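You operate a simulated robot arm through the tools that you are given. There is no shell and no other tool.

You are at the controls of a simulated two-armed robot. One attempt, no reset.

JOB
Take the cap off the filter housing and lay it down on the wooden table.

The check looks at the end state, three seconds after you hand in, the way a careful person would. Anything else that was tipped, shoved, dropped, spilled or broken makes it a failure. Lids that push on must go on centred and level and be pressed home; caps that screw on are set level and turned clockwise until they are tight.

ROBOT AND FRAMES
Two 7-joint arms with two-finger parallel grippers on one trunk, on a base that drives. Base frame: it is fixed to the floor where the robot stands at the start and does not move with it; the origin is under the middle of the robot, x ahead of it, y to its left, z up. Readings come in m, degrees, newtons and seconds.
The left shoulder is at the start at [0.081, 0.182, 1.039], the right one opposite. With the tool pointing down near the work surface each hand reaches from about 0.32 to 0.76 m from the robot's upright axis, wherever it stands, measured 20 degrees to its own side. Places, roughly: filter housing [2.5, -1.5, 0.75]. Payload 3.91 kg a hand.
Tool frame (each hand has its own): the origin (TCP) lies between the finger pads and is the grasp point; the fingertips stand 0.03 m ahead of it; z points along the fingers, y is the line along which they close. The gripper opens to 0.11 m. The fingers are 0.02 m wide and 0.01 m thick; the gripper's body (0.048 by 0.112 m) begins 0.055 m behind the TCP.
Orientation is that of the tool frame in the base frame, as [roll, pitch, yaw] about the fixed x, y, z axes, in that order (R = Rz(yaw) Ry(pitch) Rx(roll)). With the fingers straight down and closing along the base's y, the tool's x points along the base's -x, its y along +y and its z along -z.

CONTROLS
- The arms move only by the tool send_rows. It takes "left_deltas", "right_deltas" or both (then of equal length, played together; a hand with none holds still); each is a list that holds one entry, the list of rows, each a list of 6 numbers: the shift along the tool's x, y, z in m, then the turn, a rotation vector about the tool's x, y, z in degrees. In form: [[[tx, ty, tz, wx, wy, wz], ...]]. A call has 1 to 20 rows; each row is the pose to reach, as a shift and turn from the pose commanded when the call began, along the tool's axes at that moment. "left_claw" and "right_claw" are, for a hand that has rows, the gripper command, from -1 (shut) to 1 (fully open), values between in proportion, set as the call begins (left out, the last holds). A row lasts 0.2 s, in which the tool goes at most 0.05 m and 8.6 degrees; a call with a longer step from one row to the next is refused whole, and so is a gripper value outside its range. Where a pose cannot be reached the arm comes as near as it can. A force on the tool above 40 N (or 10 N above the force at the start of the call, whichever is more), or a blocked arm, ends the call early, and 0.2 s more pass. The fingers move at their own pace (about 0.072 m/s each) and stop on an object; they squeeze with about 22 N. The grip force told is the motor's: it shows also when the fingers shut on nothing. Time passes only in rows, and 0.2 s behind the last, so rows that repeat a pose let the fingers close. The reply holds the time, the measured pose of the TCP, the force on the tool along the base axes, the opening and the grip force, in the units named above and with some noise, with the torque about the TCP (base axes, N m) and any sound that the robot's microphone picked up, and new pictures: "pictures" is both (left out), scene, wrist or none (wrist: the cameras of the hands that moved).
- Cameras (640 x 400 px; columns grow to the right, rows downward): "scene" is now at [0.2407, 0.006, 1.2153]; the picture's right is [-0.03, -1.00, 0.00], its down [-0.57, 0.02, -0.82] and it looks along [0.82, -0.03, -0.57] (base axes); focal length 270 px, centre (320, 200). "left" rides on the left gripper at [0.072, -0.017, -0.103] in its tool frame; the picture's right is [0.23, 0.97, 0.00], its down [-0.76, 0.18, -0.62] and it looks along [-0.61, 0.14, 0.78] (tool axes); focal length 222 px, centre (320, 200). "right" rides on the right gripper at [0.072, 0.017, -0.103] in its tool frame; the picture's right is [-0.23, 0.97, 0.00], its down [-0.76, -0.18, -0.62] and it looks along [-0.61, -0.14, 0.78] (tool axes); focal length 222 px, centre (320, 200). There is no depth. A picture from a camera that has moved, and an enlarged one, comes with that camera's place and axes in the base frame and with its lens. The place of the scene camera against the robot may be out by one fixed shift of up to 0.018 m in any direction.
- move_column(by): slides the trunk up (or, below 0, down) by that many m; the arms and the scene camera ride with it, the base frame stays. It gives what a move gives, with no picture.
- base_move(legs): drives the robot by 1 to 6 legs, each [ahead, left, turn to the left] in m, m and degrees, along the robot's own axes; the way and the turn of a leg run together, so that a leg with both is an arc; at most 1.5 m and 180 degrees a leg. The arms and the cameras ride along, it lands a little off, and it stops where it bumps. It gives what a move gives, and a new picture of the scene camera.
- turn_head(pan, tilt): turns the head with the scene camera to pan (to the left, within 80 degrees either way) and tilt (down, from -29 to 69), counted from straight ahead of the robot. It gives what a move gives, and a new picture of the scene camera.
- close_up(camera, box): a new picture of the part [left, top, right, bottom] of that camera's present view, enlarged. It takes no simulated time.
- close_job(): hands the job in; it is judged then, once.

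Places have to be worked out from the pictures, the camera data and where the tool is seen. Open the grippers and draw the arms clear of the work before you hand the job in, unless the task says otherwise.

The tools are called after "Emit:" as a command line: name --argument value ..., lists and objects as JSON in quotes. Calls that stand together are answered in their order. send_rows: Moves the arms, as the interface text tells. Its arguments: {"type":"object","properties":{"left_deltas":{"type":"array"},"left_claw":{"type":"number"},"right_deltas":{"type":"array"},"right_claw":{"type":"number"},"pictures":{"type":"string","enum":["both","scene","wrist","none"]}},"required":[]} The other tools are called the same way: move_column (by) slides the trunk up or down; base_move (legs) drives the base; turn_head (pan, tilt) turns the head that bears the scene camera; close_up (camera, box) takes an enlarged picture of a part of a camera's view; close_job () hands the job in.

At the start:

```text
time: 0.0
left_eef_pos: [0.5282, 0.2571, 1.0221]
left_orientation: [-179.9, 0.0, -179.9]
left_ft_force: [0.5, -0.4, 0.0]
left_moment: [-0.01, 0.02, -0.02]
left_width: 0.1099
left_grasp_force: 0.0
right_eef_pos: [0.4561, -0.1519, 1.0095]
right_orientation: [-179.9, 0.0, 180.0]
right_ft_force: [0.0, 0.5, -0.1]
right_moment: [-0.03, -0.01, -0.02]
right_width: 0.1103
right_grasp_force: 0.1
trunk travel left (down, up): [-0.3, 0.214]
robot x, y, heading: [-0.0033, -0.0017, 0.1]
head pan, tilt: [-2.0, 34.5]
```

scene: 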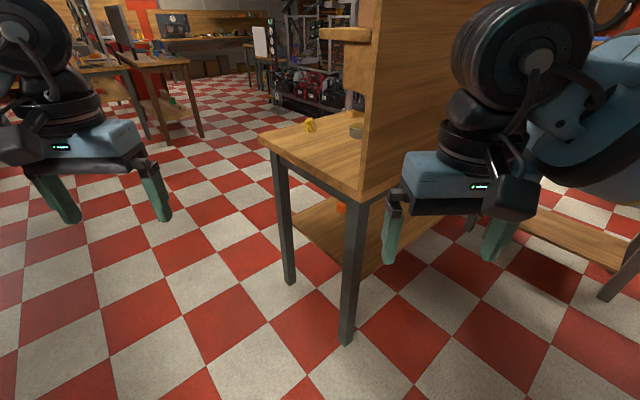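
right: 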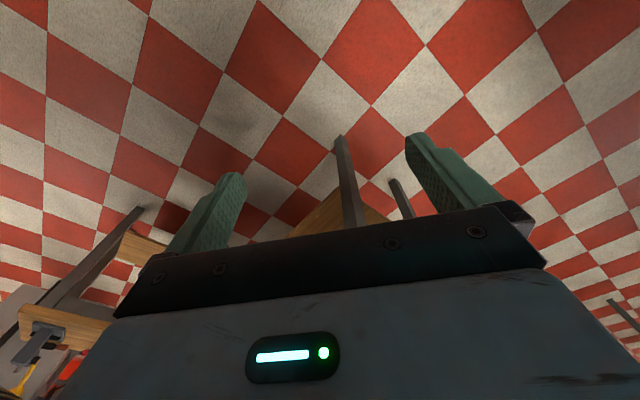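
left: 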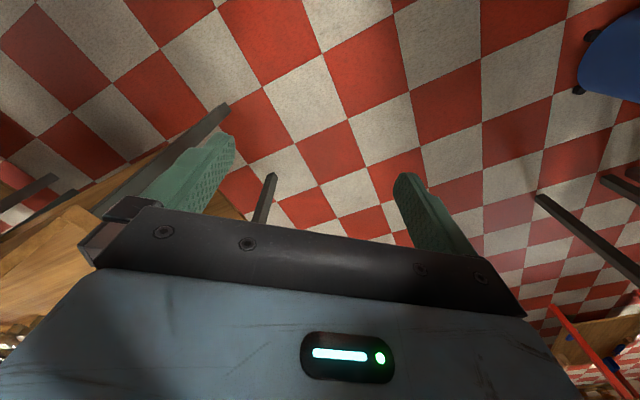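

The scene picture shows a table with an upright wooden board ahead to the right; the filter housing should be behind it. I look around with the head first.

Emit:
turn_head --pan -31 --tilt 15

Emit:
turn_head --pan 20 --tilt 15

Emit:
turn_head --pan -70 --tilt 25

```text
time: 0.9
left_eef_pos: [0.5272, 0.2558, 1.0225]
left_orientation: [180.0, -0.1, -180.0]
left_ft_force: [0.1, 1.3, -0.3]
left_moment: [0.0, -0.01, -0.05]
left_width: 0.11
left_grasp_force: 0.0
right_eef_pos: [0.4558, -0.1513, 1.0095]
right_orientation: [179.9, 0.0, -179.9]
right_ft_force: [-1.1, 0.0, 0.5]
right_moment: [0.02, 0.0, -0.01]
right_width: 0.1101
right_grasp_force: 0.2
trunk travel left (down, up): [-0.3, 0.214]
robot x, y, heading: [-0.0016, 0.0002, 0.0]
head pan, tilt: [-31.0, 15.0]
camera scene: at [0.2325, -0.0389, 1.2465], right [-0.51, -0.86, 0.0], down [-0.22, 0.13, -0.97], along [0.83, -0.5, -0.26], focal length 270 px, centre (320, 200)
```

scene: 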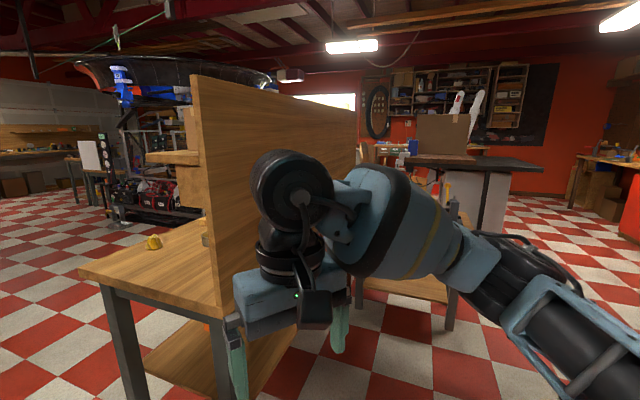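

```text
time: 2.1
left_eef_pos: [0.5286, 0.2569, 1.0223]
left_orientation: [-180.0, 0.0, -180.0]
left_ft_force: [-0.9, -0.1, 0.4]
left_moment: [0.0, 0.0, 0.02]
left_width: 0.1098
left_grasp_force: 0.0
right_eef_pos: [0.4566, -0.1513, 1.009]
right_orientation: [-180.0, 0.1, 180.0]
right_ft_force: [0.0, 0.3, -0.4]
right_moment: [-0.02, -0.01, 0.02]
right_width: 0.1101
right_grasp_force: 0.0
trunk travel left (down, up): [-0.3, 0.214]
robot x, y, heading: [-0.0028, 0.0019, -0.2]
head pan, tilt: [20.0, 15.0]
camera scene: at [0.2402, 0.041, 1.2465], right [0.34, -0.94, 0.0], down [-0.24, -0.09, -0.97], along [0.91, 0.33, -0.26], focal length 270 px, centre (320, 200)
```

scene: 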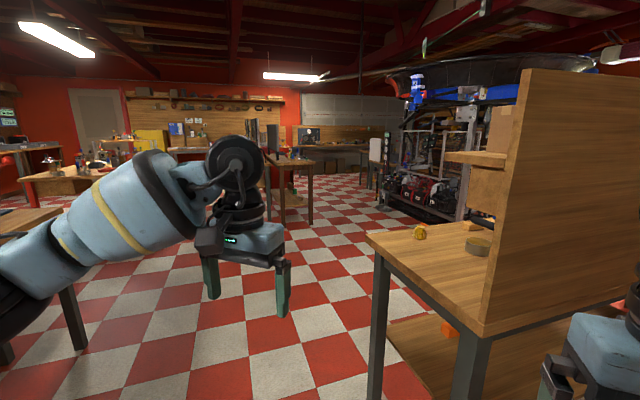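

```text
time: 3.8
left_eef_pos: [0.5284, 0.2551, 1.0215]
left_orientation: [-179.9, 0.0, -180.0]
left_ft_force: [-0.2, -0.5, 0.5]
left_moment: [-0.01, -0.02, -0.01]
left_width: 0.1102
left_grasp_force: 0.0
right_eef_pos: [0.4568, -0.1518, 1.0104]
right_orientation: [-180.0, 0.0, -180.0]
right_ft_force: [-0.5, -0.1, -0.6]
right_moment: [-0.02, 0.02, 0.0]
right_width: 0.1098
right_grasp_force: 0.1
trunk travel left (down, up): [-0.3, 0.214]
robot x, y, heading: [-0.0058, -0.0042, -0.1]
head pan, tilt: [-70.0, 25.0]
camera scene: at [0.184, -0.0774, 1.2303], right [-0.94, -0.34, 0.0], down [-0.14, 0.4, -0.91], along [0.31, -0.85, -0.42], focal length 270 px, centre (320, 200)
```

scene: 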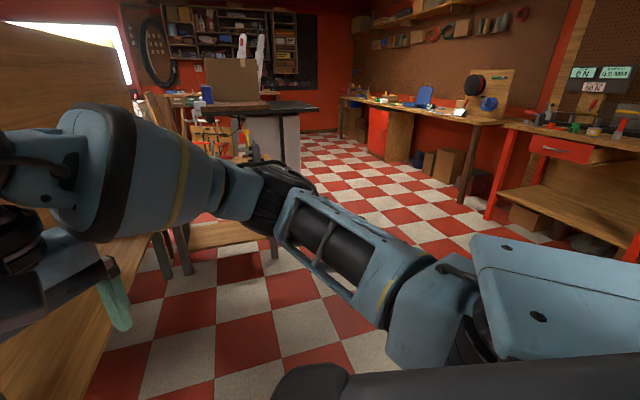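

The bench stands diagonally with its back board towards me, so its open front is on the far side. I'll turn left and drive around its left end, looking as I go.

Emit:
turn_head --pan 0 --tilt 25

Emit:
base_move --legs '[[0, 0, 38], [0.9, 0, 0]]'

```text
time: 5.2
left_eef_pos: [0.529, 0.2568, 1.021]
left_orientation: [180.0, 0.0, 179.9]
left_ft_force: [-0.4, 0.0, 0.6]
left_moment: [0.01, 0.03, -0.02]
left_width: 0.1099
left_grasp_force: 0.0
right_eef_pos: [0.4567, -0.1511, 1.0097]
right_orientation: [180.0, 0.0, -180.0]
right_ft_force: [0.2, 0.1, 0.6]
right_moment: [-0.01, 0.0, -0.04]
right_width: 0.1096
right_grasp_force: 0.1
trunk travel left (down, up): [-0.3, 0.214]
robot x, y, heading: [-0.0002, -0.0007, 0.0]
head pan, tilt: [0.0, 25.0]
camera scene: at [0.2445, 0.009, 1.2303], right [0.0, -1.0, 0.0], down [-0.42, 0.0, -0.91], along [0.91, 0.0, -0.42], focal length 270 px, centre (320, 200)
```

scene: 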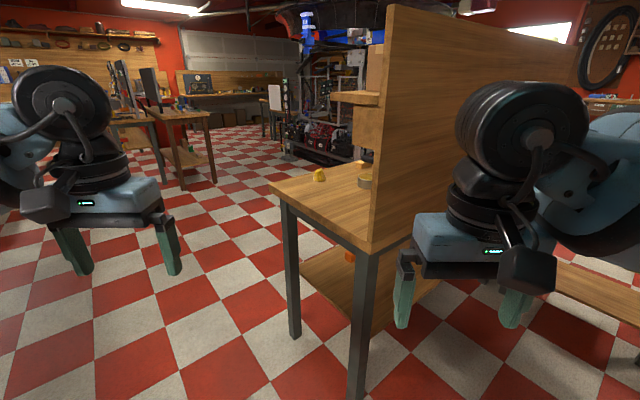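

```text
time: 11.7
left_eef_pos: [0.9425, 1.0913, 1.0223]
left_orientation: [-180.0, 0.0, -141.1]
left_ft_force: [-0.3, 0.3, -0.5]
left_moment: [0.03, -0.02, 0.02]
left_width: 0.11
left_grasp_force: 0.0
right_eef_pos: [1.1426, 0.7268, 1.0085]
right_orientation: [-179.9, 0.0, -141.1]
right_ft_force: [0.3, 0.2, 0.0]
right_moment: [0.01, -0.02, 0.0]
right_width: 0.11
right_grasp_force: 0.0
trunk travel left (down, up): [-0.3, 0.214]
robot x, y, heading: [0.6896, 0.5635, 38.7]
head pan, tilt: [0.0, 25.0]
camera scene: at [0.8833, 0.7179, 1.2302], right [0.63, -0.78, 0.0], down [-0.33, -0.27, -0.91], along [0.71, 0.57, -0.42], focal length 270 px, centre (320, 200)
```

scene: 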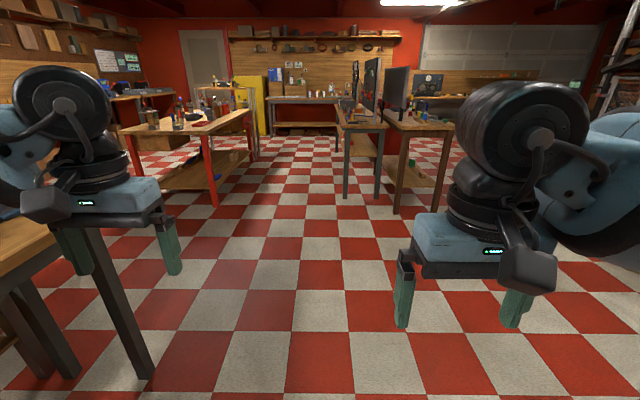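

The way ahead is clear. I drive on 1 m, then turn right to face along the front of the bench.

Emit:
base_move --legs '[[1.05, 0, 0], [0, 0, -91]]'

```text
time: 21.0
left_eef_pos: [2.0218, 0.9409, 1.022]
left_orientation: [179.9, 0.0, 126.9]
left_ft_force: [-0.1, -0.3, -0.3]
left_moment: [0.02, 0.03, -0.01]
left_width: 0.1099
left_grasp_force: 0.1
right_eef_pos: [1.6523, 0.7533, 1.0087]
right_orientation: [180.0, 0.0, 126.8]
right_ft_force: [0.8, 0.4, 0.2]
right_moment: [-0.02, -0.01, 0.0]
right_width: 0.11
right_grasp_force: 0.1
trunk travel left (down, up): [-0.3, 0.214]
robot x, y, heading: [1.5, 1.2098, -53.2]
head pan, tilt: [0.0, 25.0]
camera scene: at [1.65, 1.029, 1.2303], right [-0.8, -0.6, 0.0], down [-0.25, 0.34, -0.91], along [0.54, -0.73, -0.42], focal length 270 px, centre (320, 200)
```

scene: 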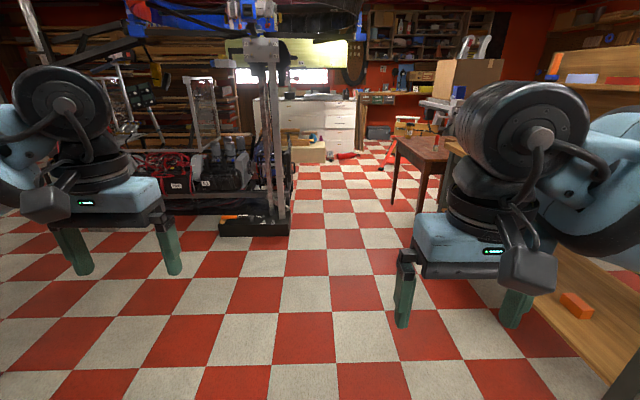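

A darker wooden table stands beyond the bench; I'll enlarge that area.

Emit:
close_up --camera "scene" --box '[360, 80, 480, 220]'

Emit:
turn_head --pan -35 --tilt 20

```text
2.86 times, centred on (420, 150) of scene
camera zoom: at [1.65, 1.029, 1.2303], right [-0.8, -0.6, 0.0], down [-0.25, 0.34, -0.91], along [0.54, -0.73, -0.42], focal length 770 px, centre (34, 343)
```

zoom: 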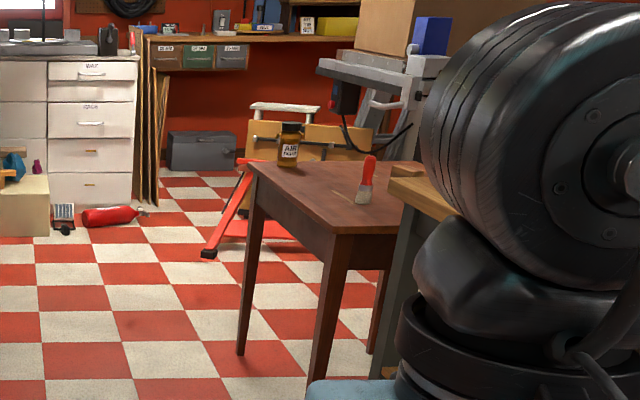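

```text
time: 22.0
left_eef_pos: [2.0235, 0.9392, 1.0228]
left_orientation: [-180.0, 0.0, 126.8]
left_ft_force: [-0.1, -0.5, -0.5]
left_moment: [-0.02, 0.0, 0.0]
left_width: 0.11
left_grasp_force: 0.1
right_eef_pos: [1.6521, 0.7534, 1.0099]
right_orientation: [179.9, 0.1, 126.8]
right_ft_force: [0.1, -0.2, 0.8]
right_moment: [-0.05, -0.01, 0.02]
right_width: 0.1099
right_grasp_force: 0.1
trunk travel left (down, up): [-0.3, 0.214]
robot x, y, heading: [1.4998, 1.2062, -53.1]
head pan, tilt: [-35.0, 20.0]
camera scene: at [1.5979, 1.0098, 1.2384], right [-1.0, -0.03, 0.0], down [-0.01, 0.34, -0.94], along [0.03, -0.94, -0.34], focal length 270 px, centre (320, 200)
```

scene: 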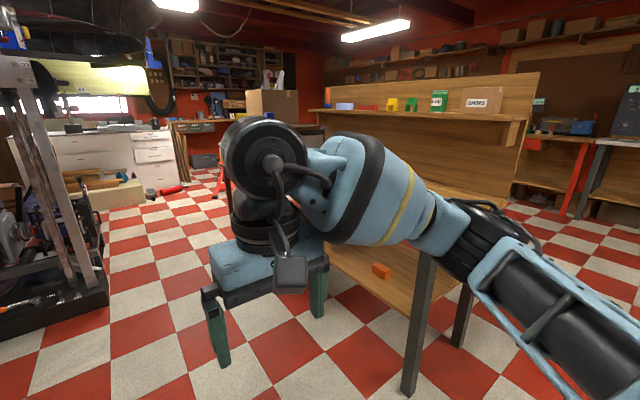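

The jar labelled "AIR FILTER" with a black cap stands on the dark wooden table at about (2.45, -1.4). I raise the trunk a bit and drive along the aisle between bench and rack.

Emit:
move_column --by 0.1

Emit:
turn_head --pan -20 --tilt 25

Emit:
base_move --legs '[[1.2, -0.15, 0]]'

```text
time: 23.3
left_eef_pos: [2.0212, 0.9401, 1.1216]
left_orientation: [-179.9, 0.0, 126.7]
left_ft_force: [0.1, 0.9, -0.4]
left_moment: [-0.01, -0.02, -0.01]
left_width: 0.1098
left_grasp_force: 0.1
right_eef_pos: [1.6527, 0.7528, 1.1095]
right_orientation: [180.0, -0.2, 126.8]
right_ft_force: [-0.4, -0.7, 0.0]
right_moment: [0.04, -0.02, 0.0]
right_width: 0.1099
right_grasp_force: 0.1
trunk travel left (down, up): [-0.4, 0.114]
robot x, y, heading: [1.501, 1.2096, -53.0]
head pan, tilt: [-35.0, 20.0]
```

```text
time: 24.1
left_eef_pos: [2.0219, 0.9407, 1.1229]
left_orientation: [180.0, -0.1, 126.8]
left_ft_force: [-0.2, -0.1, -0.1]
left_moment: [0.04, -0.01, 0.05]
left_width: 0.1101
left_grasp_force: 0.1
right_eef_pos: [1.6518, 0.7537, 1.1096]
right_orientation: [-180.0, 0.0, 126.8]
right_ft_force: [-0.1, 0.2, 0.2]
right_moment: [0.04, 0.05, 0.01]
right_width: 0.1101
right_grasp_force: 0.0
trunk travel left (down, up): [-0.4, 0.114]
robot x, y, heading: [1.5031, 1.2098, -53.4]
head pan, tilt: [-20.0, 25.0]
camera scene: at [1.6027, 1.0395, 1.335], right [-0.96, -0.29, 0.0], down [-0.12, 0.4, -0.91], along [0.26, -0.87, -0.42], focal length 270 px, centre (320, 200)
```

scene: 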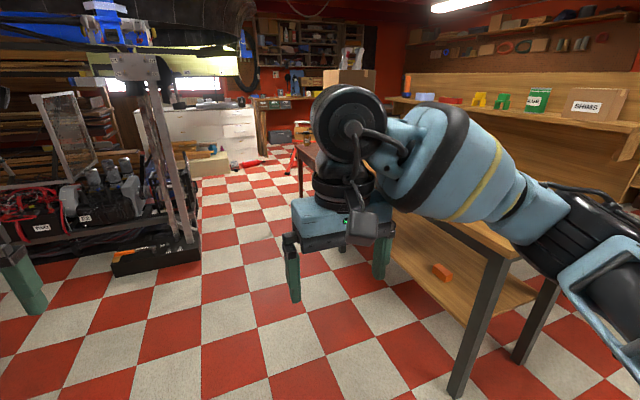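

```text
time: 30.1
left_eef_pos: [2.6406, -0.0579, 1.1229]
left_orientation: [180.0, -0.1, 129.6]
left_ft_force: [0.0, 0.4, -0.2]
left_moment: [0.0, 0.02, -0.05]
left_width: 0.1102
left_grasp_force: 0.0
right_eef_pos: [2.2798, -0.2617, 1.1102]
right_orientation: [179.9, 0.1, 129.6]
right_ft_force: [0.4, -0.2, -0.7]
right_moment: [0.02, -0.02, 0.0]
right_width: 0.1103
right_grasp_force: 0.0
trunk travel left (down, up): [-0.4, 0.114]
robot x, y, heading: [2.1056, 0.1891, -50.6]
head pan, tilt: [-20.0, 25.0]
camera scene: at [2.2172, 0.0215, 1.3349], right [-0.94, -0.33, 0.0], down [-0.14, 0.4, -0.91], along [0.3, -0.85, -0.42], focal length 270 px, centre (320, 200)
```

scene: 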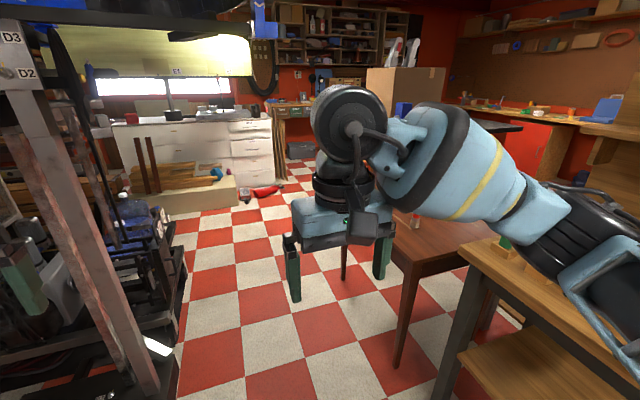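

I am beside the table's near end with the rack clear on my left. I drive further along the aisle and then turn right towards the table.

Emit:
base_move --legs '[[0.75, -0.1, -2.5], [0.6, 0, 0], [0, 0, -60]]'

Emit:
turn_head --pan -20 --tilt 40

```text
time: 32.7
left_eef_pos: [2.8468, -0.442, 1.1242]
left_orientation: [179.8, 0.3, 127.9]
left_ft_force: [-0.3, 0.0, -0.2]
left_moment: [0.03, -0.02, 0.01]
left_width: 0.1099
left_grasp_force: 0.0
right_eef_pos: [2.4805, -0.6363, 1.1119]
right_orientation: [179.8, 0.3, 127.9]
right_ft_force: [0.5, 0.6, 0.6]
right_moment: [-0.01, -0.02, 0.03]
right_width: 0.1099
right_grasp_force: 0.1
trunk travel left (down, up): [-0.4, 0.114]
robot x, y, heading: [2.3237, -0.185, -52.1]
head pan, tilt: [-20.0, 25.0]
stopped in leg 1: the robot was blocked; the commanded pose is now the measured one
camera scene: at [2.4294, -0.3481, 1.3345], right [-0.93, -0.37, -0.01], down [-0.16, 0.4, -0.9], along [0.34, -0.84, -0.43], focal length 270 px, centre (320, 200)
```

scene: 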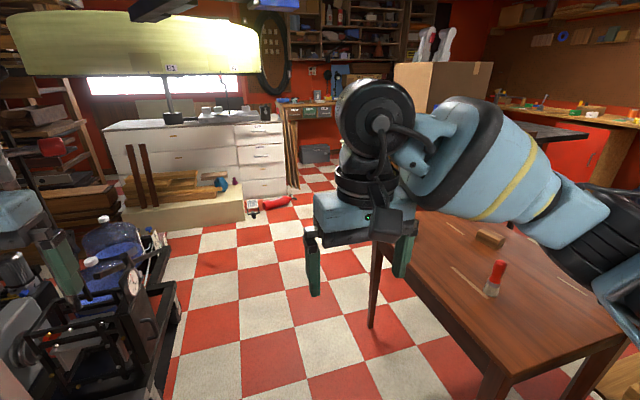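

```text
time: 33.5
left_eef_pos: [2.8596, -0.4471, 1.1212]
left_orientation: [-180.0, -0.1, 127.9]
left_ft_force: [0.6, -0.1, -0.6]
left_moment: [-0.02, 0.03, 0.01]
left_width: 0.1098
left_grasp_force: 0.1
right_eef_pos: [2.4912, -0.6398, 1.1085]
right_orientation: [180.0, -0.1, 128.0]
right_ft_force: [0.2, 0.6, -0.2]
right_moment: [-0.01, 0.01, 0.0]
right_width: 0.1101
right_grasp_force: 0.0
trunk travel left (down, up): [-0.4, 0.114]
robot x, y, heading: [2.3272, -0.1852, -52.4]
head pan, tilt: [-20.0, 40.0]
camera scene: at [2.4349, -0.3494, 1.3116], right [-0.95, -0.31, 0.0], down [-0.2, 0.61, -0.77], along [0.23, -0.73, -0.64], focal length 270 px, centre (320, 200)
```

scene: 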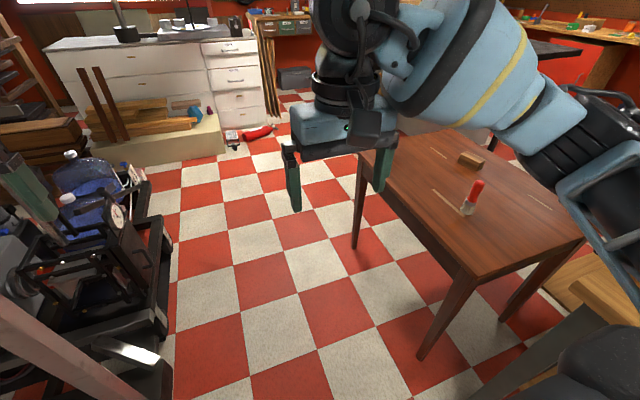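

The drive was blocked; I look to the left and right to find what touches.

Emit:
turn_head --pan 55 --tilt 45

Emit:
turn_head --pan -75 --tilt 50

```text
time: 35.0
left_eef_pos: [2.8549, -0.4469, 1.1228]
left_orientation: [179.9, 0.0, 127.9]
left_ft_force: [-0.2, -0.2, -0.8]
left_moment: [0.0, -0.01, -0.01]
left_width: 0.1099
left_grasp_force: 0.0
right_eef_pos: [2.4872, -0.6386, 1.1097]
right_orientation: [-180.0, 0.0, 127.8]
right_ft_force: [-0.8, 0.6, -0.7]
right_moment: [0.01, -0.01, -0.05]
right_width: 0.11
right_grasp_force: 0.0
trunk travel left (down, up): [-0.4, 0.114]
robot x, y, heading: [2.3264, -0.186, -52.4]
head pan, tilt: [55.0, 45.0]
camera scene: at [2.4865, -0.2628, 1.3044], right [0.05, -1.0, 0.0], down [-0.71, -0.03, -0.71], along [0.71, 0.03, -0.71], focal length 270 px, centre (320, 200)
```

scene: 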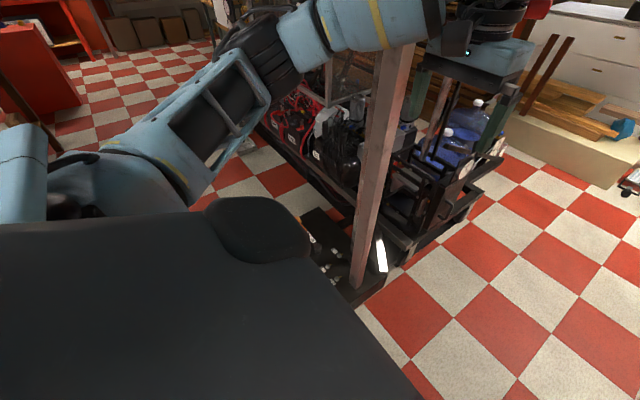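

```text
time: 37.1
left_eef_pos: [2.8553, -0.4461, 1.1208]
left_orientation: [180.0, 0.0, 127.8]
left_ft_force: [-0.7, -0.3, 0.7]
left_moment: [-0.04, -0.01, 0.01]
left_width: 0.1099
left_grasp_force: 0.1
right_eef_pos: [2.4875, -0.6383, 1.1092]
right_orientation: [180.0, 0.1, 127.9]
right_ft_force: [0.4, -0.3, 0.3]
right_moment: [0.0, -0.02, 0.01]
right_width: 0.1103
right_grasp_force: 0.1
trunk travel left (down, up): [-0.4, 0.114]
robot x, y, heading: [2.329, -0.1814, -52.2]
head pan, tilt: [-75.0, 50.0]
camera scene: at [2.3587, -0.328, 1.2975], right [-0.8, 0.6, 0.0], down [0.46, 0.61, -0.64], along [-0.39, -0.51, -0.77], focal length 270 px, centre (320, 200)
```

scene: 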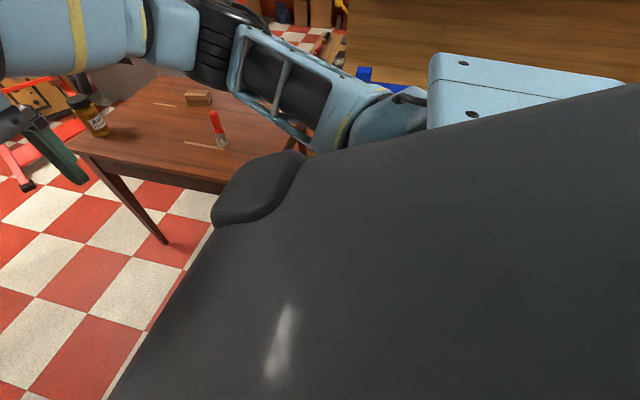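

The left arm's elbow and the rack's post are the likely contact; I look at the arm on the left higher up.

Emit:
turn_head --pan 50 --tilt 10

Emit:
turn_head --pan -60 --tilt 20

```text
time: 39.1
left_eef_pos: [2.8558, -0.4464, 1.1212]
left_orientation: [180.0, 0.0, 127.9]
left_ft_force: [0.2, -0.6, -0.1]
left_moment: [-0.01, 0.01, 0.01]
left_width: 0.1099
left_grasp_force: 0.0
right_eef_pos: [2.4879, -0.6394, 1.1091]
right_orientation: [-180.0, 0.1, 127.9]
right_ft_force: [1.1, -0.1, -0.2]
right_moment: [0.01, 0.0, -0.01]
right_width: 0.1097
right_grasp_force: 0.1
trunk travel left (down, up): [-0.4, 0.114]
robot x, y, heading: [2.3293, -0.1839, -52.4]
head pan, tilt: [50.0, 10.0]
camera scene: at [2.4981, -0.2705, 1.3593], right [-0.04, -1.0, 0.0], down [-0.17, 0.01, -0.98], along [0.98, -0.04, -0.17], focal length 270 px, centre (320, 200)
```

scene: 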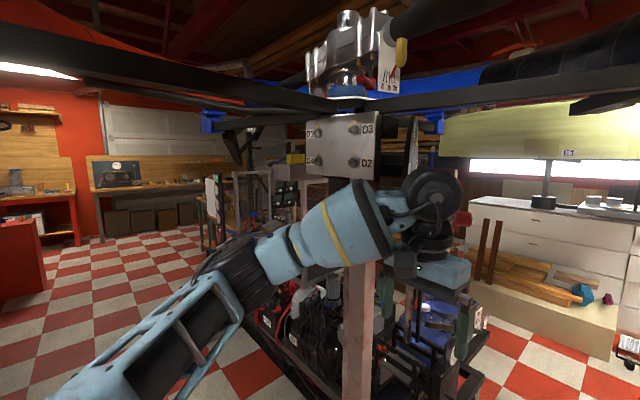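

```text
time: 41.0
left_eef_pos: [2.8522, -0.4381, 1.1249]
left_orientation: [-179.9, 0.4, 127.9]
left_ft_force: [0.2, -0.3, 0.2]
left_moment: [0.01, -0.03, -0.01]
left_width: 0.1099
left_grasp_force: 0.1
right_eef_pos: [2.4836, -0.6325, 1.1128]
right_orientation: [-180.0, 0.4, 127.9]
right_ft_force: [-0.1, 0.4, -0.6]
right_moment: [-0.02, 0.01, 0.02]
right_width: 0.1101
right_grasp_force: 0.0
trunk travel left (down, up): [-0.4, 0.114]
robot x, y, heading: [2.3258, -0.1858, -52.1]
head pan, tilt: [-60.0, 20.0]
camera scene: at [2.4595, -0.3312, 1.3512], right [-0.78, -0.62, 0.0], down [-0.17, 0.21, -0.96], along [0.6, -0.75, -0.27], focal length 270 px, centre (320, 200)
```

scene: 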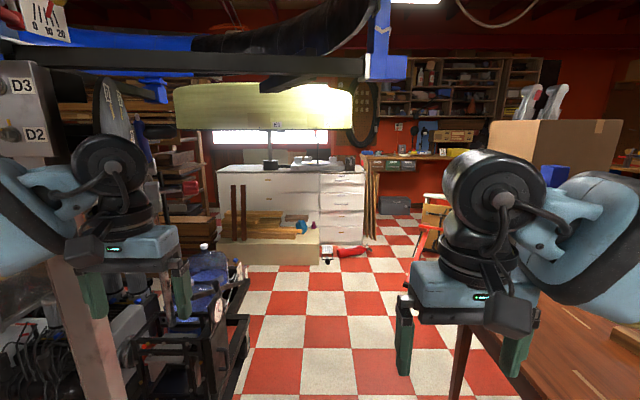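

The head did not reach its pan: a black bar overhead (boom of the hoist) is close, so the raised head is likely what bumped. I lower the trunk back and check the head can turn freely.

Emit:
move_column --by -0.1

Emit:
turn_head --pan 0 --tilt -25

Emit:
turn_head --pan 70 --tilt -15

```text
time: 42.3
left_eef_pos: [2.8563, -0.4462, 1.0235]
left_orientation: [-180.0, 0.0, 128.0]
left_ft_force: [-0.9, -0.3, 0.3]
left_moment: [0.0, -0.02, -0.01]
left_width: 0.1101
left_grasp_force: 0.1
right_eef_pos: [2.487, -0.639, 1.0095]
right_orientation: [-179.9, 0.1, 128.0]
right_ft_force: [0.6, 0.1, 0.0]
right_moment: [-0.01, -0.02, 0.01]
right_width: 0.11
right_grasp_force: 0.1
trunk travel left (down, up): [-0.3, 0.214]
robot x, y, heading: [2.3247, -0.1854, -52.4]
head pan, tilt: [-60.0, 20.0]
```

```text
time: 43.6
left_eef_pos: [2.8545, -0.4455, 1.0219]
left_orientation: [180.0, -0.1, 127.9]
left_ft_force: [0.9, 0.1, -0.7]
left_moment: [-0.01, -0.02, 0.03]
left_width: 0.11
left_grasp_force: 0.1
right_eef_pos: [2.4888, -0.6386, 1.0098]
right_orientation: [-180.0, 0.1, 127.9]
right_ft_force: [0.1, 0.2, 0.4]
right_moment: [0.01, -0.01, 0.01]
right_width: 0.11
right_grasp_force: 0.0
trunk travel left (down, up): [-0.3, 0.214]
robot x, y, heading: [2.3295, -0.1846, -52.5]
head pan, tilt: [0.0, -25.0]
camera scene: at [2.4678, -0.3474, 1.3063], right [-0.79, -0.61, 0.0], down [0.26, -0.33, -0.91], along [0.55, -0.72, 0.42], focal length 270 px, centre (320, 200)
```

scene: 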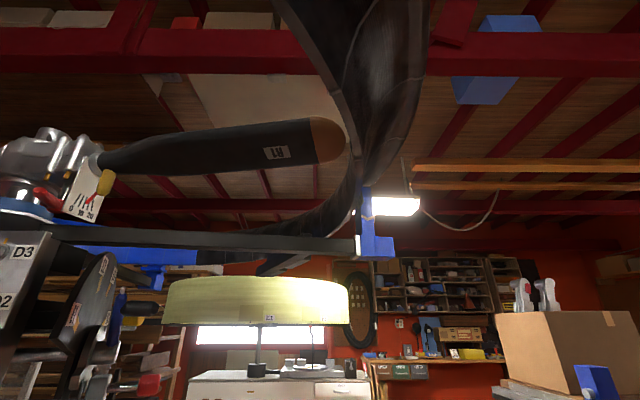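

```text
time: 45.0
left_eef_pos: [2.8555, -0.446, 1.0214]
left_orientation: [-180.0, 0.0, 127.8]
left_ft_force: [0.9, -0.8, -0.1]
left_moment: [0.03, 0.0, -0.01]
left_width: 0.1098
left_grasp_force: 0.0
right_eef_pos: [2.4883, -0.6393, 1.0097]
right_orientation: [-179.9, 0.0, 127.9]
right_ft_force: [-0.2, -0.4, 0.0]
right_moment: [-0.02, 0.02, 0.01]
right_width: 0.1101
right_grasp_force: 0.0
trunk travel left (down, up): [-0.3, 0.214]
robot x, y, heading: [2.33, -0.1837, -52.1]
head pan, tilt: [70.0, -15.0]
camera scene: at [2.5009, -0.2667, 1.2931], right [0.3, -0.95, 0.0], down [0.25, 0.08, -0.97], along [0.92, 0.29, 0.26], focal length 270 px, centre (320, 200)
```

scene: 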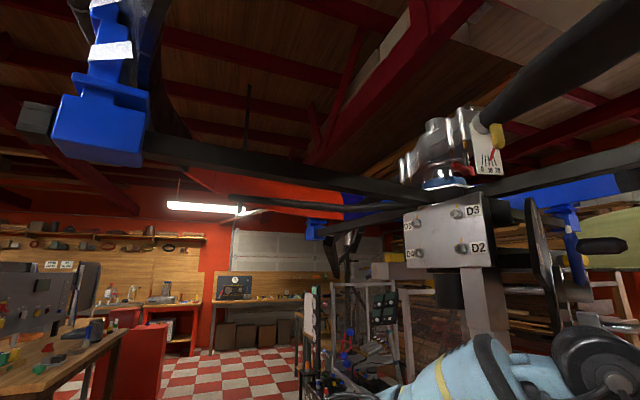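

A black bumper held by clamps hangs overhead; the raised head must have touched it. I'll raise both hands relative to the shoulders and lower the trunk, so that the head goes well under it.

Emit:
send_rows --left_deltas '[[[0, 0, -0.04, 0, 0, 0], [0, 0, -0.08, 0, 0, 0], [0, 0, -0.12, 0, 0, 0], [0, 0, -0.16, 0, 0, 0], [0, 0, -0.18, 0, 0, 0]]]' --right_deltas '[[[0, 0, -0.04, 0, 0, 0], [0, 0, -0.08, 0, 0, 0], [0, 0, -0.12, 0, 0, 0], [0, 0, -0.16, 0, 0, 0], [0, 0, -0.19, 0, 0, 0]]]' --pictures "none"

Emit:
move_column --by -0.18

Emit:
turn_head --pan 0 --tilt -25

Emit:
turn_head --pan -50 --tilt 25

```text
time: 46.2
left_eef_pos: [2.8547, -0.4439, 1.2001]
left_orientation: [-180.0, 0.0, 127.9]
left_ft_force: [0.3, 0.4, 0.2]
left_moment: [0.02, -0.02, 0.04]
left_width: 0.1101
left_grasp_force: 0.0
right_eef_pos: [2.4863, -0.6384, 1.1999]
right_orientation: [-179.9, 0.0, 127.9]
right_ft_force: [-0.6, 0.9, -0.3]
right_moment: [-0.02, 0.03, -0.01]
right_width: 0.1102
right_grasp_force: 0.0
trunk travel left (down, up): [-0.3, 0.214]
robot x, y, heading: [2.3258, -0.1864, -52.2]
head pan, tilt: [70.0, -15.0]
```

```text
time: 48.2
left_eef_pos: [2.8939, -0.4953, 0.9404]
left_orientation: [-180.0, -9.1, 128.0]
left_ft_force: [-0.6, 0.8, 0.1]
left_moment: [-0.03, -0.01, 0.0]
left_width: 0.1102
left_grasp_force: 0.0
right_eef_pos: [2.5116, -0.6696, 0.9776]
right_orientation: [-179.9, -5.4, 127.9]
right_ft_force: [0.0, -0.3, -0.7]
right_moment: [-0.06, 0.01, 0.0]
right_width: 0.1099
right_grasp_force: 0.0
trunk travel left (down, up): [-0.12, 0.394]
robot x, y, heading: [2.3291, -0.1881, -52.3]
head pan, tilt: [70.0, -15.0]
```

```text
time: 49.6
left_eef_pos: [2.8929, -0.4957, 0.9391]
left_orientation: [180.0, -9.2, 127.9]
left_ft_force: [-0.5, 0.2, 0.0]
left_moment: [0.0, 0.0, -0.06]
left_width: 0.1098
left_grasp_force: 0.0
right_eef_pos: [2.513, -0.6704, 0.9766]
right_orientation: [179.9, -5.4, 127.9]
right_ft_force: [0.9, -0.1, 0.7]
right_moment: [-0.03, 0.0, -0.01]
right_width: 0.11
right_grasp_force: 0.1
trunk travel left (down, up): [-0.12, 0.394]
robot x, y, heading: [2.3291, -0.1849, -52.1]
head pan, tilt: [0.0, -25.0]
camera scene: at [2.5073, -0.3982, 1.1066], right [-0.79, -0.61, 0.0], down [0.26, -0.33, -0.91], along [0.56, -0.72, 0.42], focal length 270 px, centre (320, 200)
```

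scene: 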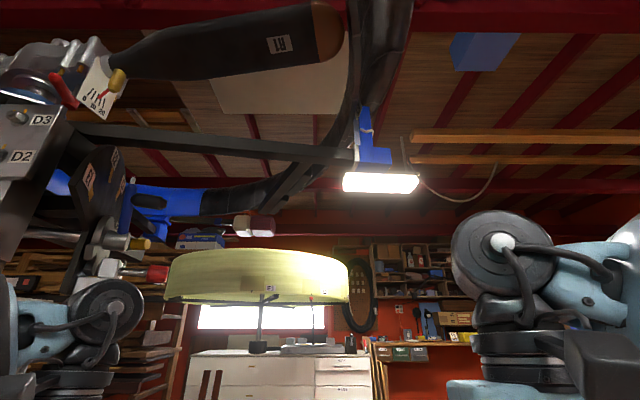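

```text
time: 50.8
left_eef_pos: [2.8925, -0.4956, 0.9387]
left_orientation: [179.9, -9.2, 127.9]
left_ft_force: [-0.4, -0.3, 0.8]
left_moment: [0.0, -0.02, 0.02]
left_width: 0.1101
left_grasp_force: 0.0
right_eef_pos: [2.5128, -0.6713, 0.9775]
right_orientation: [-179.9, -5.4, 127.9]
right_ft_force: [0.2, -0.2, -0.5]
right_moment: [0.05, -0.01, 0.0]
right_width: 0.1101
right_grasp_force: 0.0
trunk travel left (down, up): [-0.12, 0.394]
robot x, y, heading: [2.3341, -0.1851, -52.1]
head pan, tilt: [-50.0, 25.0]
camera scene: at [2.4443, -0.4322, 1.0306], right [-0.98, 0.21, 0.0], down [0.09, 0.41, -0.91], along [-0.19, -0.89, -0.42], focal length 270 px, centre (320, 200)
```

scene: 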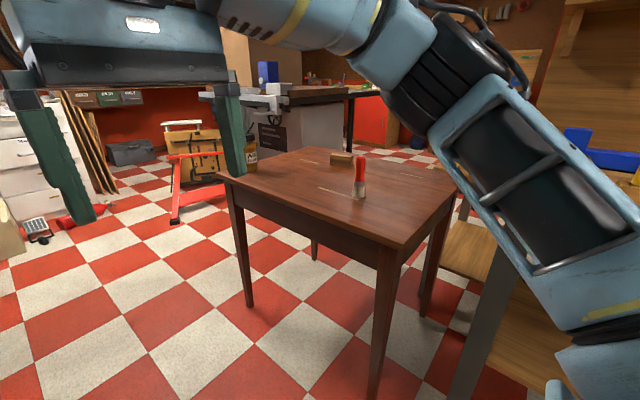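

The hands came out pitched after lowering, so something may be touching. I look at both arms.

Emit:
turn_head --pan 50 --tilt 10

Emit:
turn_head --pan -75 --tilt 30

Emit:
turn_head --pan 0 --tilt 30

```text
time: 52.6
left_eef_pos: [2.8933, -0.4948, 0.939]
left_orientation: [180.0, -9.3, 127.9]
left_ft_force: [0.4, 0.2, 0.6]
left_moment: [0.05, 0.01, -0.01]
left_width: 0.1103
left_grasp_force: 0.1
right_eef_pos: [2.512, -0.6706, 0.977]
right_orientation: [-180.0, -5.4, 127.8]
right_ft_force: [0.0, -0.6, -0.3]
right_moment: [-0.02, 0.0, 0.01]
right_width: 0.1098
right_grasp_force: 0.1
trunk travel left (down, up): [-0.12, 0.394]
robot x, y, heading: [2.33, -0.1875, -51.9]
head pan, tilt: [50.0, 10.0]
camera scene: at [2.5566, -0.3458, 1.0549], right [-0.04, -1.0, 0.0], down [-0.17, 0.01, -0.98], along [0.98, -0.04, -0.17], focal length 270 px, centre (320, 200)
```

scene: 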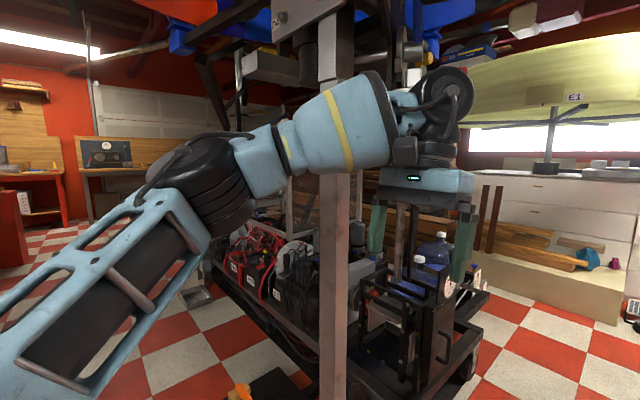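

```text
time: 54.6
left_eef_pos: [2.8936, -0.4951, 0.9406]
left_orientation: [179.9, -9.2, 127.9]
left_ft_force: [-0.4, 0.2, 0.4]
left_moment: [-0.01, 0.0, 0.0]
left_width: 0.1104
left_grasp_force: 0.1
right_eef_pos: [2.5133, -0.6711, 0.9764]
right_orientation: [-179.9, -5.4, 127.9]
right_ft_force: [0.2, -0.1, -0.9]
right_moment: [-0.03, -0.02, -0.02]
right_width: 0.1098
right_grasp_force: 0.0
trunk travel left (down, up): [-0.12, 0.394]
robot x, y, heading: [2.3278, -0.1863, -52.0]
head pan, tilt: [-75.0, 30.0]
camera scene: at [2.4091, -0.4142, 1.0226], right [-0.8, 0.6, 0.0], down [0.3, 0.4, -0.87], along [-0.52, -0.69, -0.5], focal length 270 px, centre (320, 200)
```

scene: 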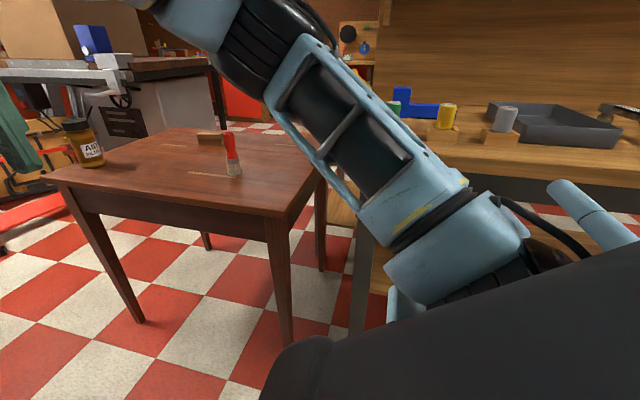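

```text
time: 56.1
left_eef_pos: [2.8932, -0.4943, 0.9411]
left_orientation: [-180.0, -9.2, 128.0]
left_ft_force: [-0.2, 0.2, 0.2]
left_moment: [0.0, 0.02, 0.0]
left_width: 0.11
left_grasp_force: 0.0
right_eef_pos: [2.5131, -0.6703, 0.9766]
right_orientation: [-180.0, -5.4, 128.0]
right_ft_force: [-0.4, -0.2, -0.5]
right_moment: [-0.03, 0.04, -0.01]
right_width: 0.1099
right_grasp_force: 0.0
trunk travel left (down, up): [-0.12, 0.394]
robot x, y, heading: [2.3302, -0.1833, -52.2]
head pan, tilt: [0.0, 30.0]
camera scene: at [2.5191, -0.4137, 1.0226], right [-0.79, -0.61, 0.0], down [-0.31, 0.4, -0.87], along [0.53, -0.68, -0.5], focal length 270 px, centre (320, 200)
```

scene: 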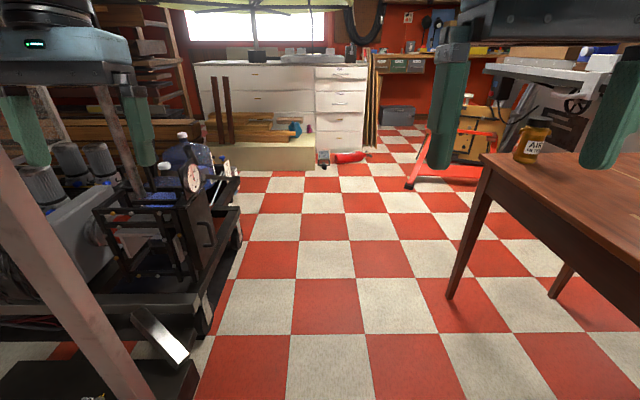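

Jar and table are clearly visible, and nothing obviously touches the arms. I raise the trunk by 0.1 so the right elbow passes well above bench and table edges while the head stays under the bumper.

Emit:
move_column --by 0.1

Emit:
base_move --legs '[[0.3, 0.0, 0]]'

```text
time: 57.4
left_eef_pos: [2.8943, -0.4952, 1.0387]
left_orientation: [179.9, -9.4, 127.9]
left_ft_force: [-0.8, 0.1, -0.7]
left_moment: [0.0, -0.02, 0.01]
left_width: 0.1102
left_grasp_force: 0.0
right_eef_pos: [2.514, -0.6712, 1.0753]
right_orientation: [179.9, -5.5, 127.9]
right_ft_force: [0.1, 0.7, -1.1]
right_moment: [-0.01, 0.04, 0.01]
right_width: 0.1099
right_grasp_force: 0.0
trunk travel left (down, up): [-0.22, 0.294]
robot x, y, heading: [2.3268, -0.1837, -52.0]
head pan, tilt: [0.0, 30.0]
```

```text
time: 59.3
left_eef_pos: [3.0318, -0.6751, 1.0383]
left_orientation: [179.5, -10.1, 126.8]
left_ft_force: [-0.4, 0.1, -0.6]
left_moment: [-0.03, -0.01, 0.02]
left_width: 0.11
left_grasp_force: 0.1
right_eef_pos: [2.6633, -0.8548, 1.0849]
right_orientation: [179.8, -4.3, 128.9]
right_ft_force: [0.0, -0.1, 0.7]
right_moment: [-0.01, -0.01, 0.02]
right_width: 0.11
right_grasp_force: 0.1
trunk travel left (down, up): [-0.22, 0.294]
robot x, y, heading: [2.4812, -0.3867, -51.2]
head pan, tilt: [0.0, 30.0]
stopped in leg 1: the robot was blocked; the commanded pose is now the measured one
camera scene: at [2.6391, -0.5663, 1.1444], right [-0.78, -0.63, 0.0], down [-0.3, 0.38, -0.87], along [0.55, -0.68, -0.49], focal length 270 px, centre (320, 200)
```

scene: 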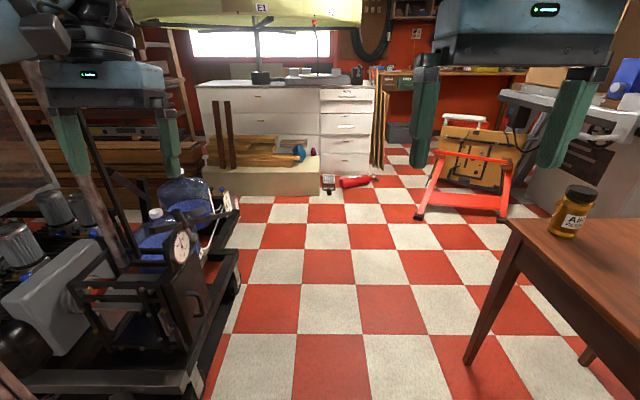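

The left forearm is catching on the rack's post at the left. I back off, then turn right to face the table so that the left arm swings away from the post; afterwards I can slide sideways along the table.

Emit:
base_move --legs '[[-0.35, 0, 0]]'

Emit:
base_move --legs '[[0, 0, -45]]'

```text
time: 61.5
left_eef_pos: [2.8299, -0.4236, 1.0257]
left_orientation: [179.4, -11.4, 126.6]
left_ft_force: [-0.4, -0.5, 0.0]
left_moment: [0.01, -0.05, 0.01]
left_width: 0.1102
left_grasp_force: 0.1
right_eef_pos: [2.459, -0.6008, 1.0784]
right_orientation: [-179.9, -5.2, 128.5]
right_ft_force: [-0.2, -0.2, -0.3]
right_moment: [0.02, -0.02, -0.04]
right_width: 0.1098
right_grasp_force: 0.0
trunk travel left (down, up): [-0.22, 0.294]
robot x, y, heading: [2.2697, -0.1172, -51.9]
head pan, tilt: [0.0, 30.0]
camera scene: at [2.4377, -0.3131, 1.1399], right [-0.79, -0.62, 0.0], down [-0.31, 0.39, -0.87], along [0.54, -0.68, -0.5], focal length 270 px, centre (320, 200)
```

scene: 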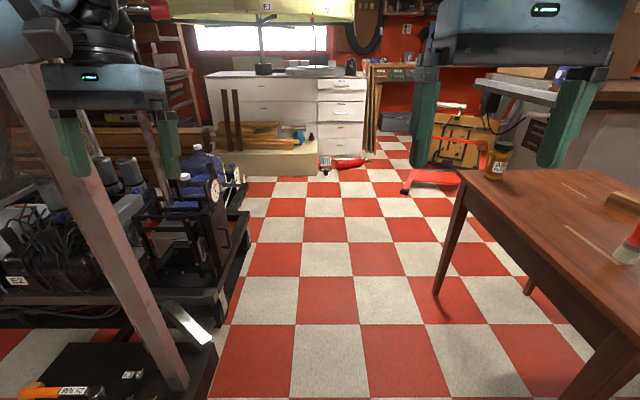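

```text
time: 64.0
left_eef_pos: [2.4466, -0.7327, 1.025]
left_orientation: [179.4, -11.4, 81.2]
left_ft_force: [0.4, 0.1, -1.0]
left_moment: [0.02, 0.01, 0.04]
left_width: 0.1098
left_grasp_force: 0.0
right_eef_pos: [2.0585, -0.5924, 1.0783]
right_orientation: [180.0, -5.3, 82.9]
right_ft_force: [0.2, 0.6, 0.5]
right_moment: [0.05, -0.02, -0.01]
right_width: 0.1099
right_grasp_force: 0.0
trunk travel left (down, up): [-0.22, 0.294]
robot x, y, heading: [2.2696, -0.1178, -97.2]
head pan, tilt: [0.0, 30.0]
camera scene: at [2.245, -0.367, 1.1398], right [-0.99, 0.12, 0.0], down [0.06, 0.5, -0.87], along [-0.11, -0.86, -0.5], focal length 270 px, centre (320, 200)
```

scene: 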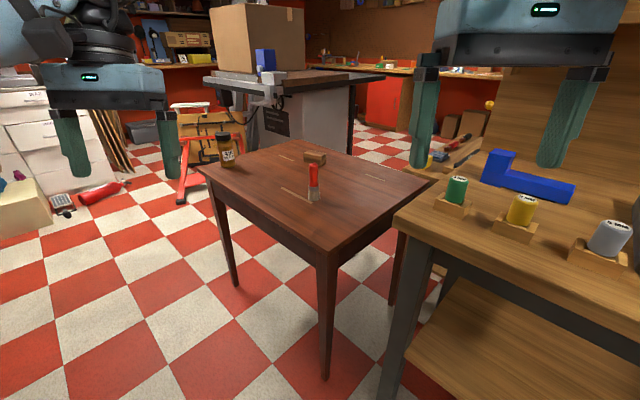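

The view is clear now: the jar stands near the table's left corner at about (2.47, -1.32). I finish the turn to face square to the table edge and then slide left along it.

Emit:
base_move --legs '[[0, 0, -45.8]]'

Emit:
base_move --legs '[[0, 0.5, 0]]'

```text
time: 66.5
left_eef_pos: [1.9518, -0.6725, 1.025]
left_orientation: [179.6, -11.4, 35.3]
left_ft_force: [-0.1, -0.6, 0.1]
left_moment: [-0.01, 0.02, 0.0]
left_width: 0.1099
left_grasp_force: 0.0
right_eef_pos: [1.7827, -0.2948, 1.0778]
right_orientation: [179.9, -5.2, 37.1]
right_ft_force: [0.4, -0.2, 0.0]
right_moment: [0.02, -0.02, 0.04]
right_width: 0.1098
right_grasp_force: 0.0
trunk travel left (down, up): [-0.22, 0.294]
robot x, y, heading: [2.2685, -0.1178, -143.0]
head pan, tilt: [0.0, 30.0]
camera scene: at [2.07, -0.2652, 1.1398], right [-0.6, 0.8, 0.0], down [0.4, 0.3, -0.87], along [-0.69, -0.52, -0.5], focal length 270 px, centre (320, 200)
```

scene: 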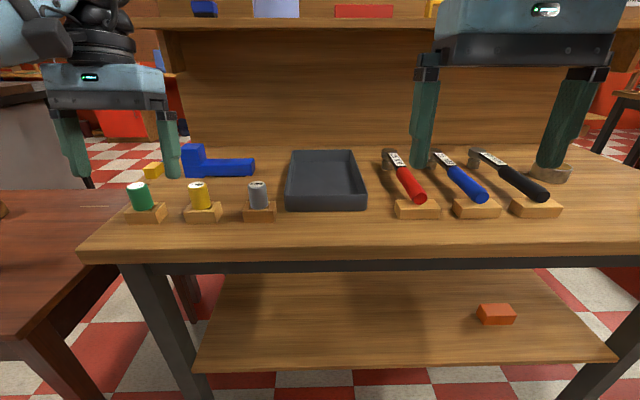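

```text
time: 71.5
left_eef_pos: [2.24, -1.0706, 1.0235]
left_orientation: [179.6, -11.6, 34.3]
left_ft_force: [0.2, -0.3, -0.7]
left_moment: [-0.02, 0.0, 0.0]
left_width: 0.1102
left_grasp_force: 0.1
right_eef_pos: [2.0789, -0.691, 1.0767]
right_orientation: [-180.0, -5.3, 36.1]
right_ft_force: [-0.5, -0.1, -0.1]
right_moment: [-0.01, -0.02, -0.02]
right_width: 0.11
right_grasp_force: 0.1
trunk travel left (down, up): [-0.22, 0.294]
robot x, y, heading: [2.5708, -0.5259, -143.8]
head pan, tilt: [0.0, 30.0]
camera scene: at [2.3661, -0.6671, 1.1398], right [-0.59, 0.81, 0.0], down [0.41, 0.29, -0.87], along [-0.7, -0.51, -0.5], focal length 270 px, centre (320, 200)
```

scene: 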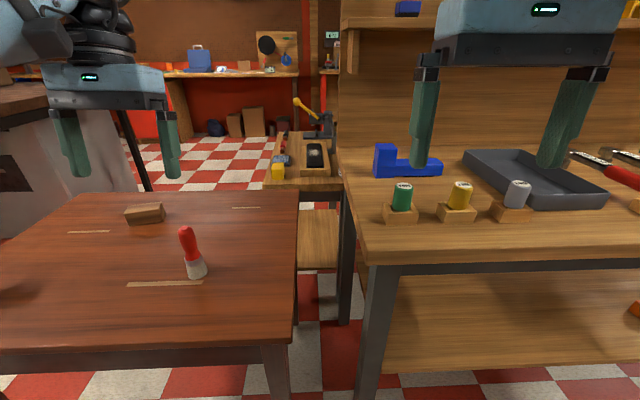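

No contact this time. I slide another 0.5 m left so the jar comes in front of me.

Emit:
base_move --legs '[[0, 0.5, 0.8]]'

Emit:
turn_head --pan 0 --tilt 40

```text
time: 76.5
left_eef_pos: [2.5551, -1.4886, 1.0255]
left_orientation: [179.6, -11.4, 35.4]
left_ft_force: [0.3, 0.0, -0.7]
left_moment: [-0.01, -0.03, 0.01]
left_width: 0.1098
left_grasp_force: 0.0
right_eef_pos: [2.3848, -1.1126, 1.078]
right_orientation: [180.0, -5.3, 37.2]
right_ft_force: [0.4, 0.9, -0.3]
right_moment: [0.01, 0.0, -0.01]
right_width: 0.11
right_grasp_force: 0.1
trunk travel left (down, up): [-0.22, 0.294]
robot x, y, heading: [2.8735, -0.9312, -143.1]
head pan, tilt: [0.0, 30.0]
camera scene: at [2.6725, -1.0821, 1.1398], right [-0.6, 0.8, 0.0], down [0.4, 0.3, -0.87], along [-0.69, -0.52, -0.5], focal length 270 px, centre (320, 200)
```

scene: 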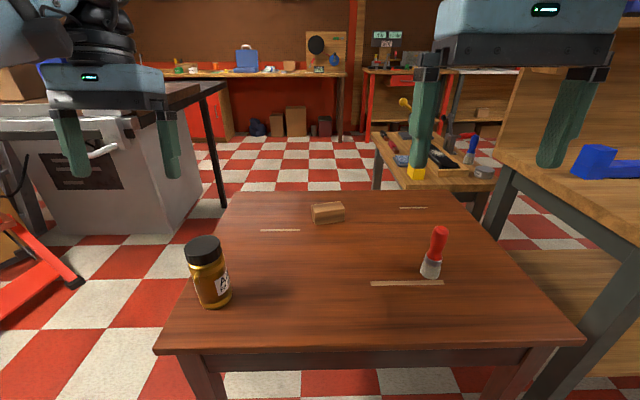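

```text
time: 77.2
left_eef_pos: [2.5539, -1.4883, 1.025]
left_orientation: [179.6, -11.4, 35.5]
left_ft_force: [0.3, 0.0, 0.8]
left_moment: [-0.01, -0.03, 0.0]
left_width: 0.1099
left_grasp_force: 0.0
right_eef_pos: [2.385, -1.113, 1.0774]
right_orientation: [180.0, -5.2, 37.2]
right_ft_force: [-0.7, -0.7, 0.1]
right_moment: [-0.05, 0.04, 0.01]
right_width: 0.1102
right_grasp_force: 0.0
trunk travel left (down, up): [-0.22, 0.294]
robot x, y, heading: [2.8702, -0.9337, -143.1]
head pan, tilt: [0.0, 40.0]
camera scene: at [2.6768, -1.0787, 1.1245], right [-0.6, 0.8, 0.0], down [0.51, 0.39, -0.77], along [-0.61, -0.46, -0.64], focal length 270 px, centre (320, 200)
```

scene: 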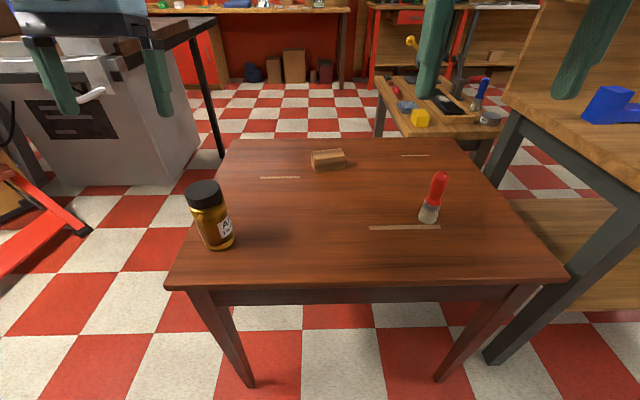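

From two views the jar works out at about (2.50, -1.48) with the table top near z 0.69 and the cap top around 0.82. It sits 0.63 ahead and 0.21 left of me, so I slide 0.1 m left to have it within reach of both hands.

Emit:
base_move --legs '[[-0.02, 0.11, 0]]'

Emit:
close_up --camera "scene" --box '[160, 130, 340, 280]'

```text
time: 78.8
left_eef_pos: [2.6358, -1.5623, 1.0252]
left_orientation: [179.5, -11.4, 35.5]
left_ft_force: [0.0, 0.0, 0.0]
left_moment: [0.03, 0.02, -0.03]
left_width: 0.1103
left_grasp_force: 0.1
right_eef_pos: [2.4653, -1.1867, 1.0776]
right_orientation: [180.0, -5.2, 37.2]
right_ft_force: [-0.2, 0.1, 0.1]
right_moment: [-0.02, 0.04, 0.02]
right_width: 0.11
right_grasp_force: 0.1
trunk travel left (down, up): [-0.22, 0.294]
robot x, y, heading: [2.9511, -1.0056, -143.1]
head pan, tilt: [0.0, 40.0]
camera scene: at [2.7574, -1.1526, 1.1244], right [-0.6, 0.8, 0.0], down [0.51, 0.39, -0.77], along [-0.61, -0.46, -0.64], focal length 270 px, centre (320, 200)
```

scene: 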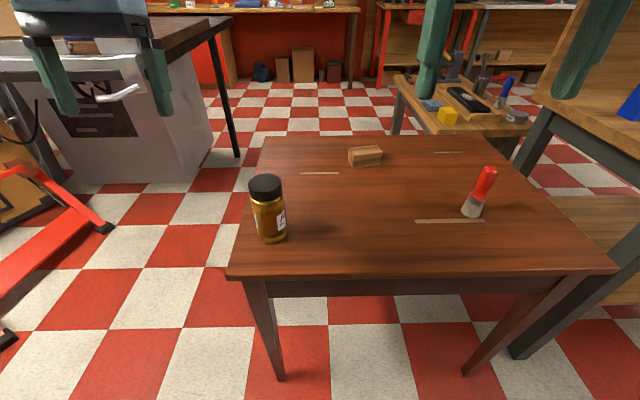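

```text
2.67 times, centred on (250, 205) of scene
camera zoom: at [2.7574, -1.1526, 1.1244], right [-0.6, 0.8, 0.0], down [0.51, 0.39, -0.77], along [-0.61, -0.46, -0.64], focal length 719 px, centre (507, 187)
```

zoom: 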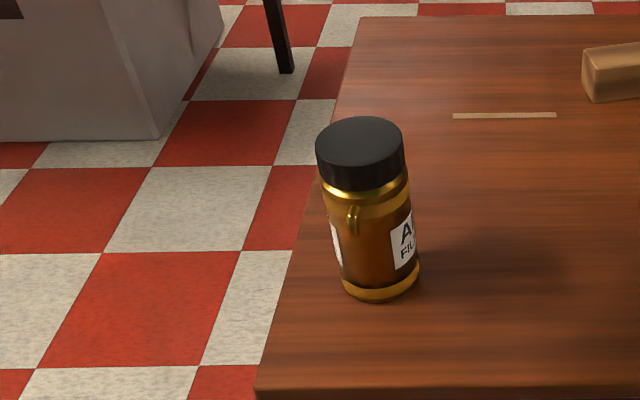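

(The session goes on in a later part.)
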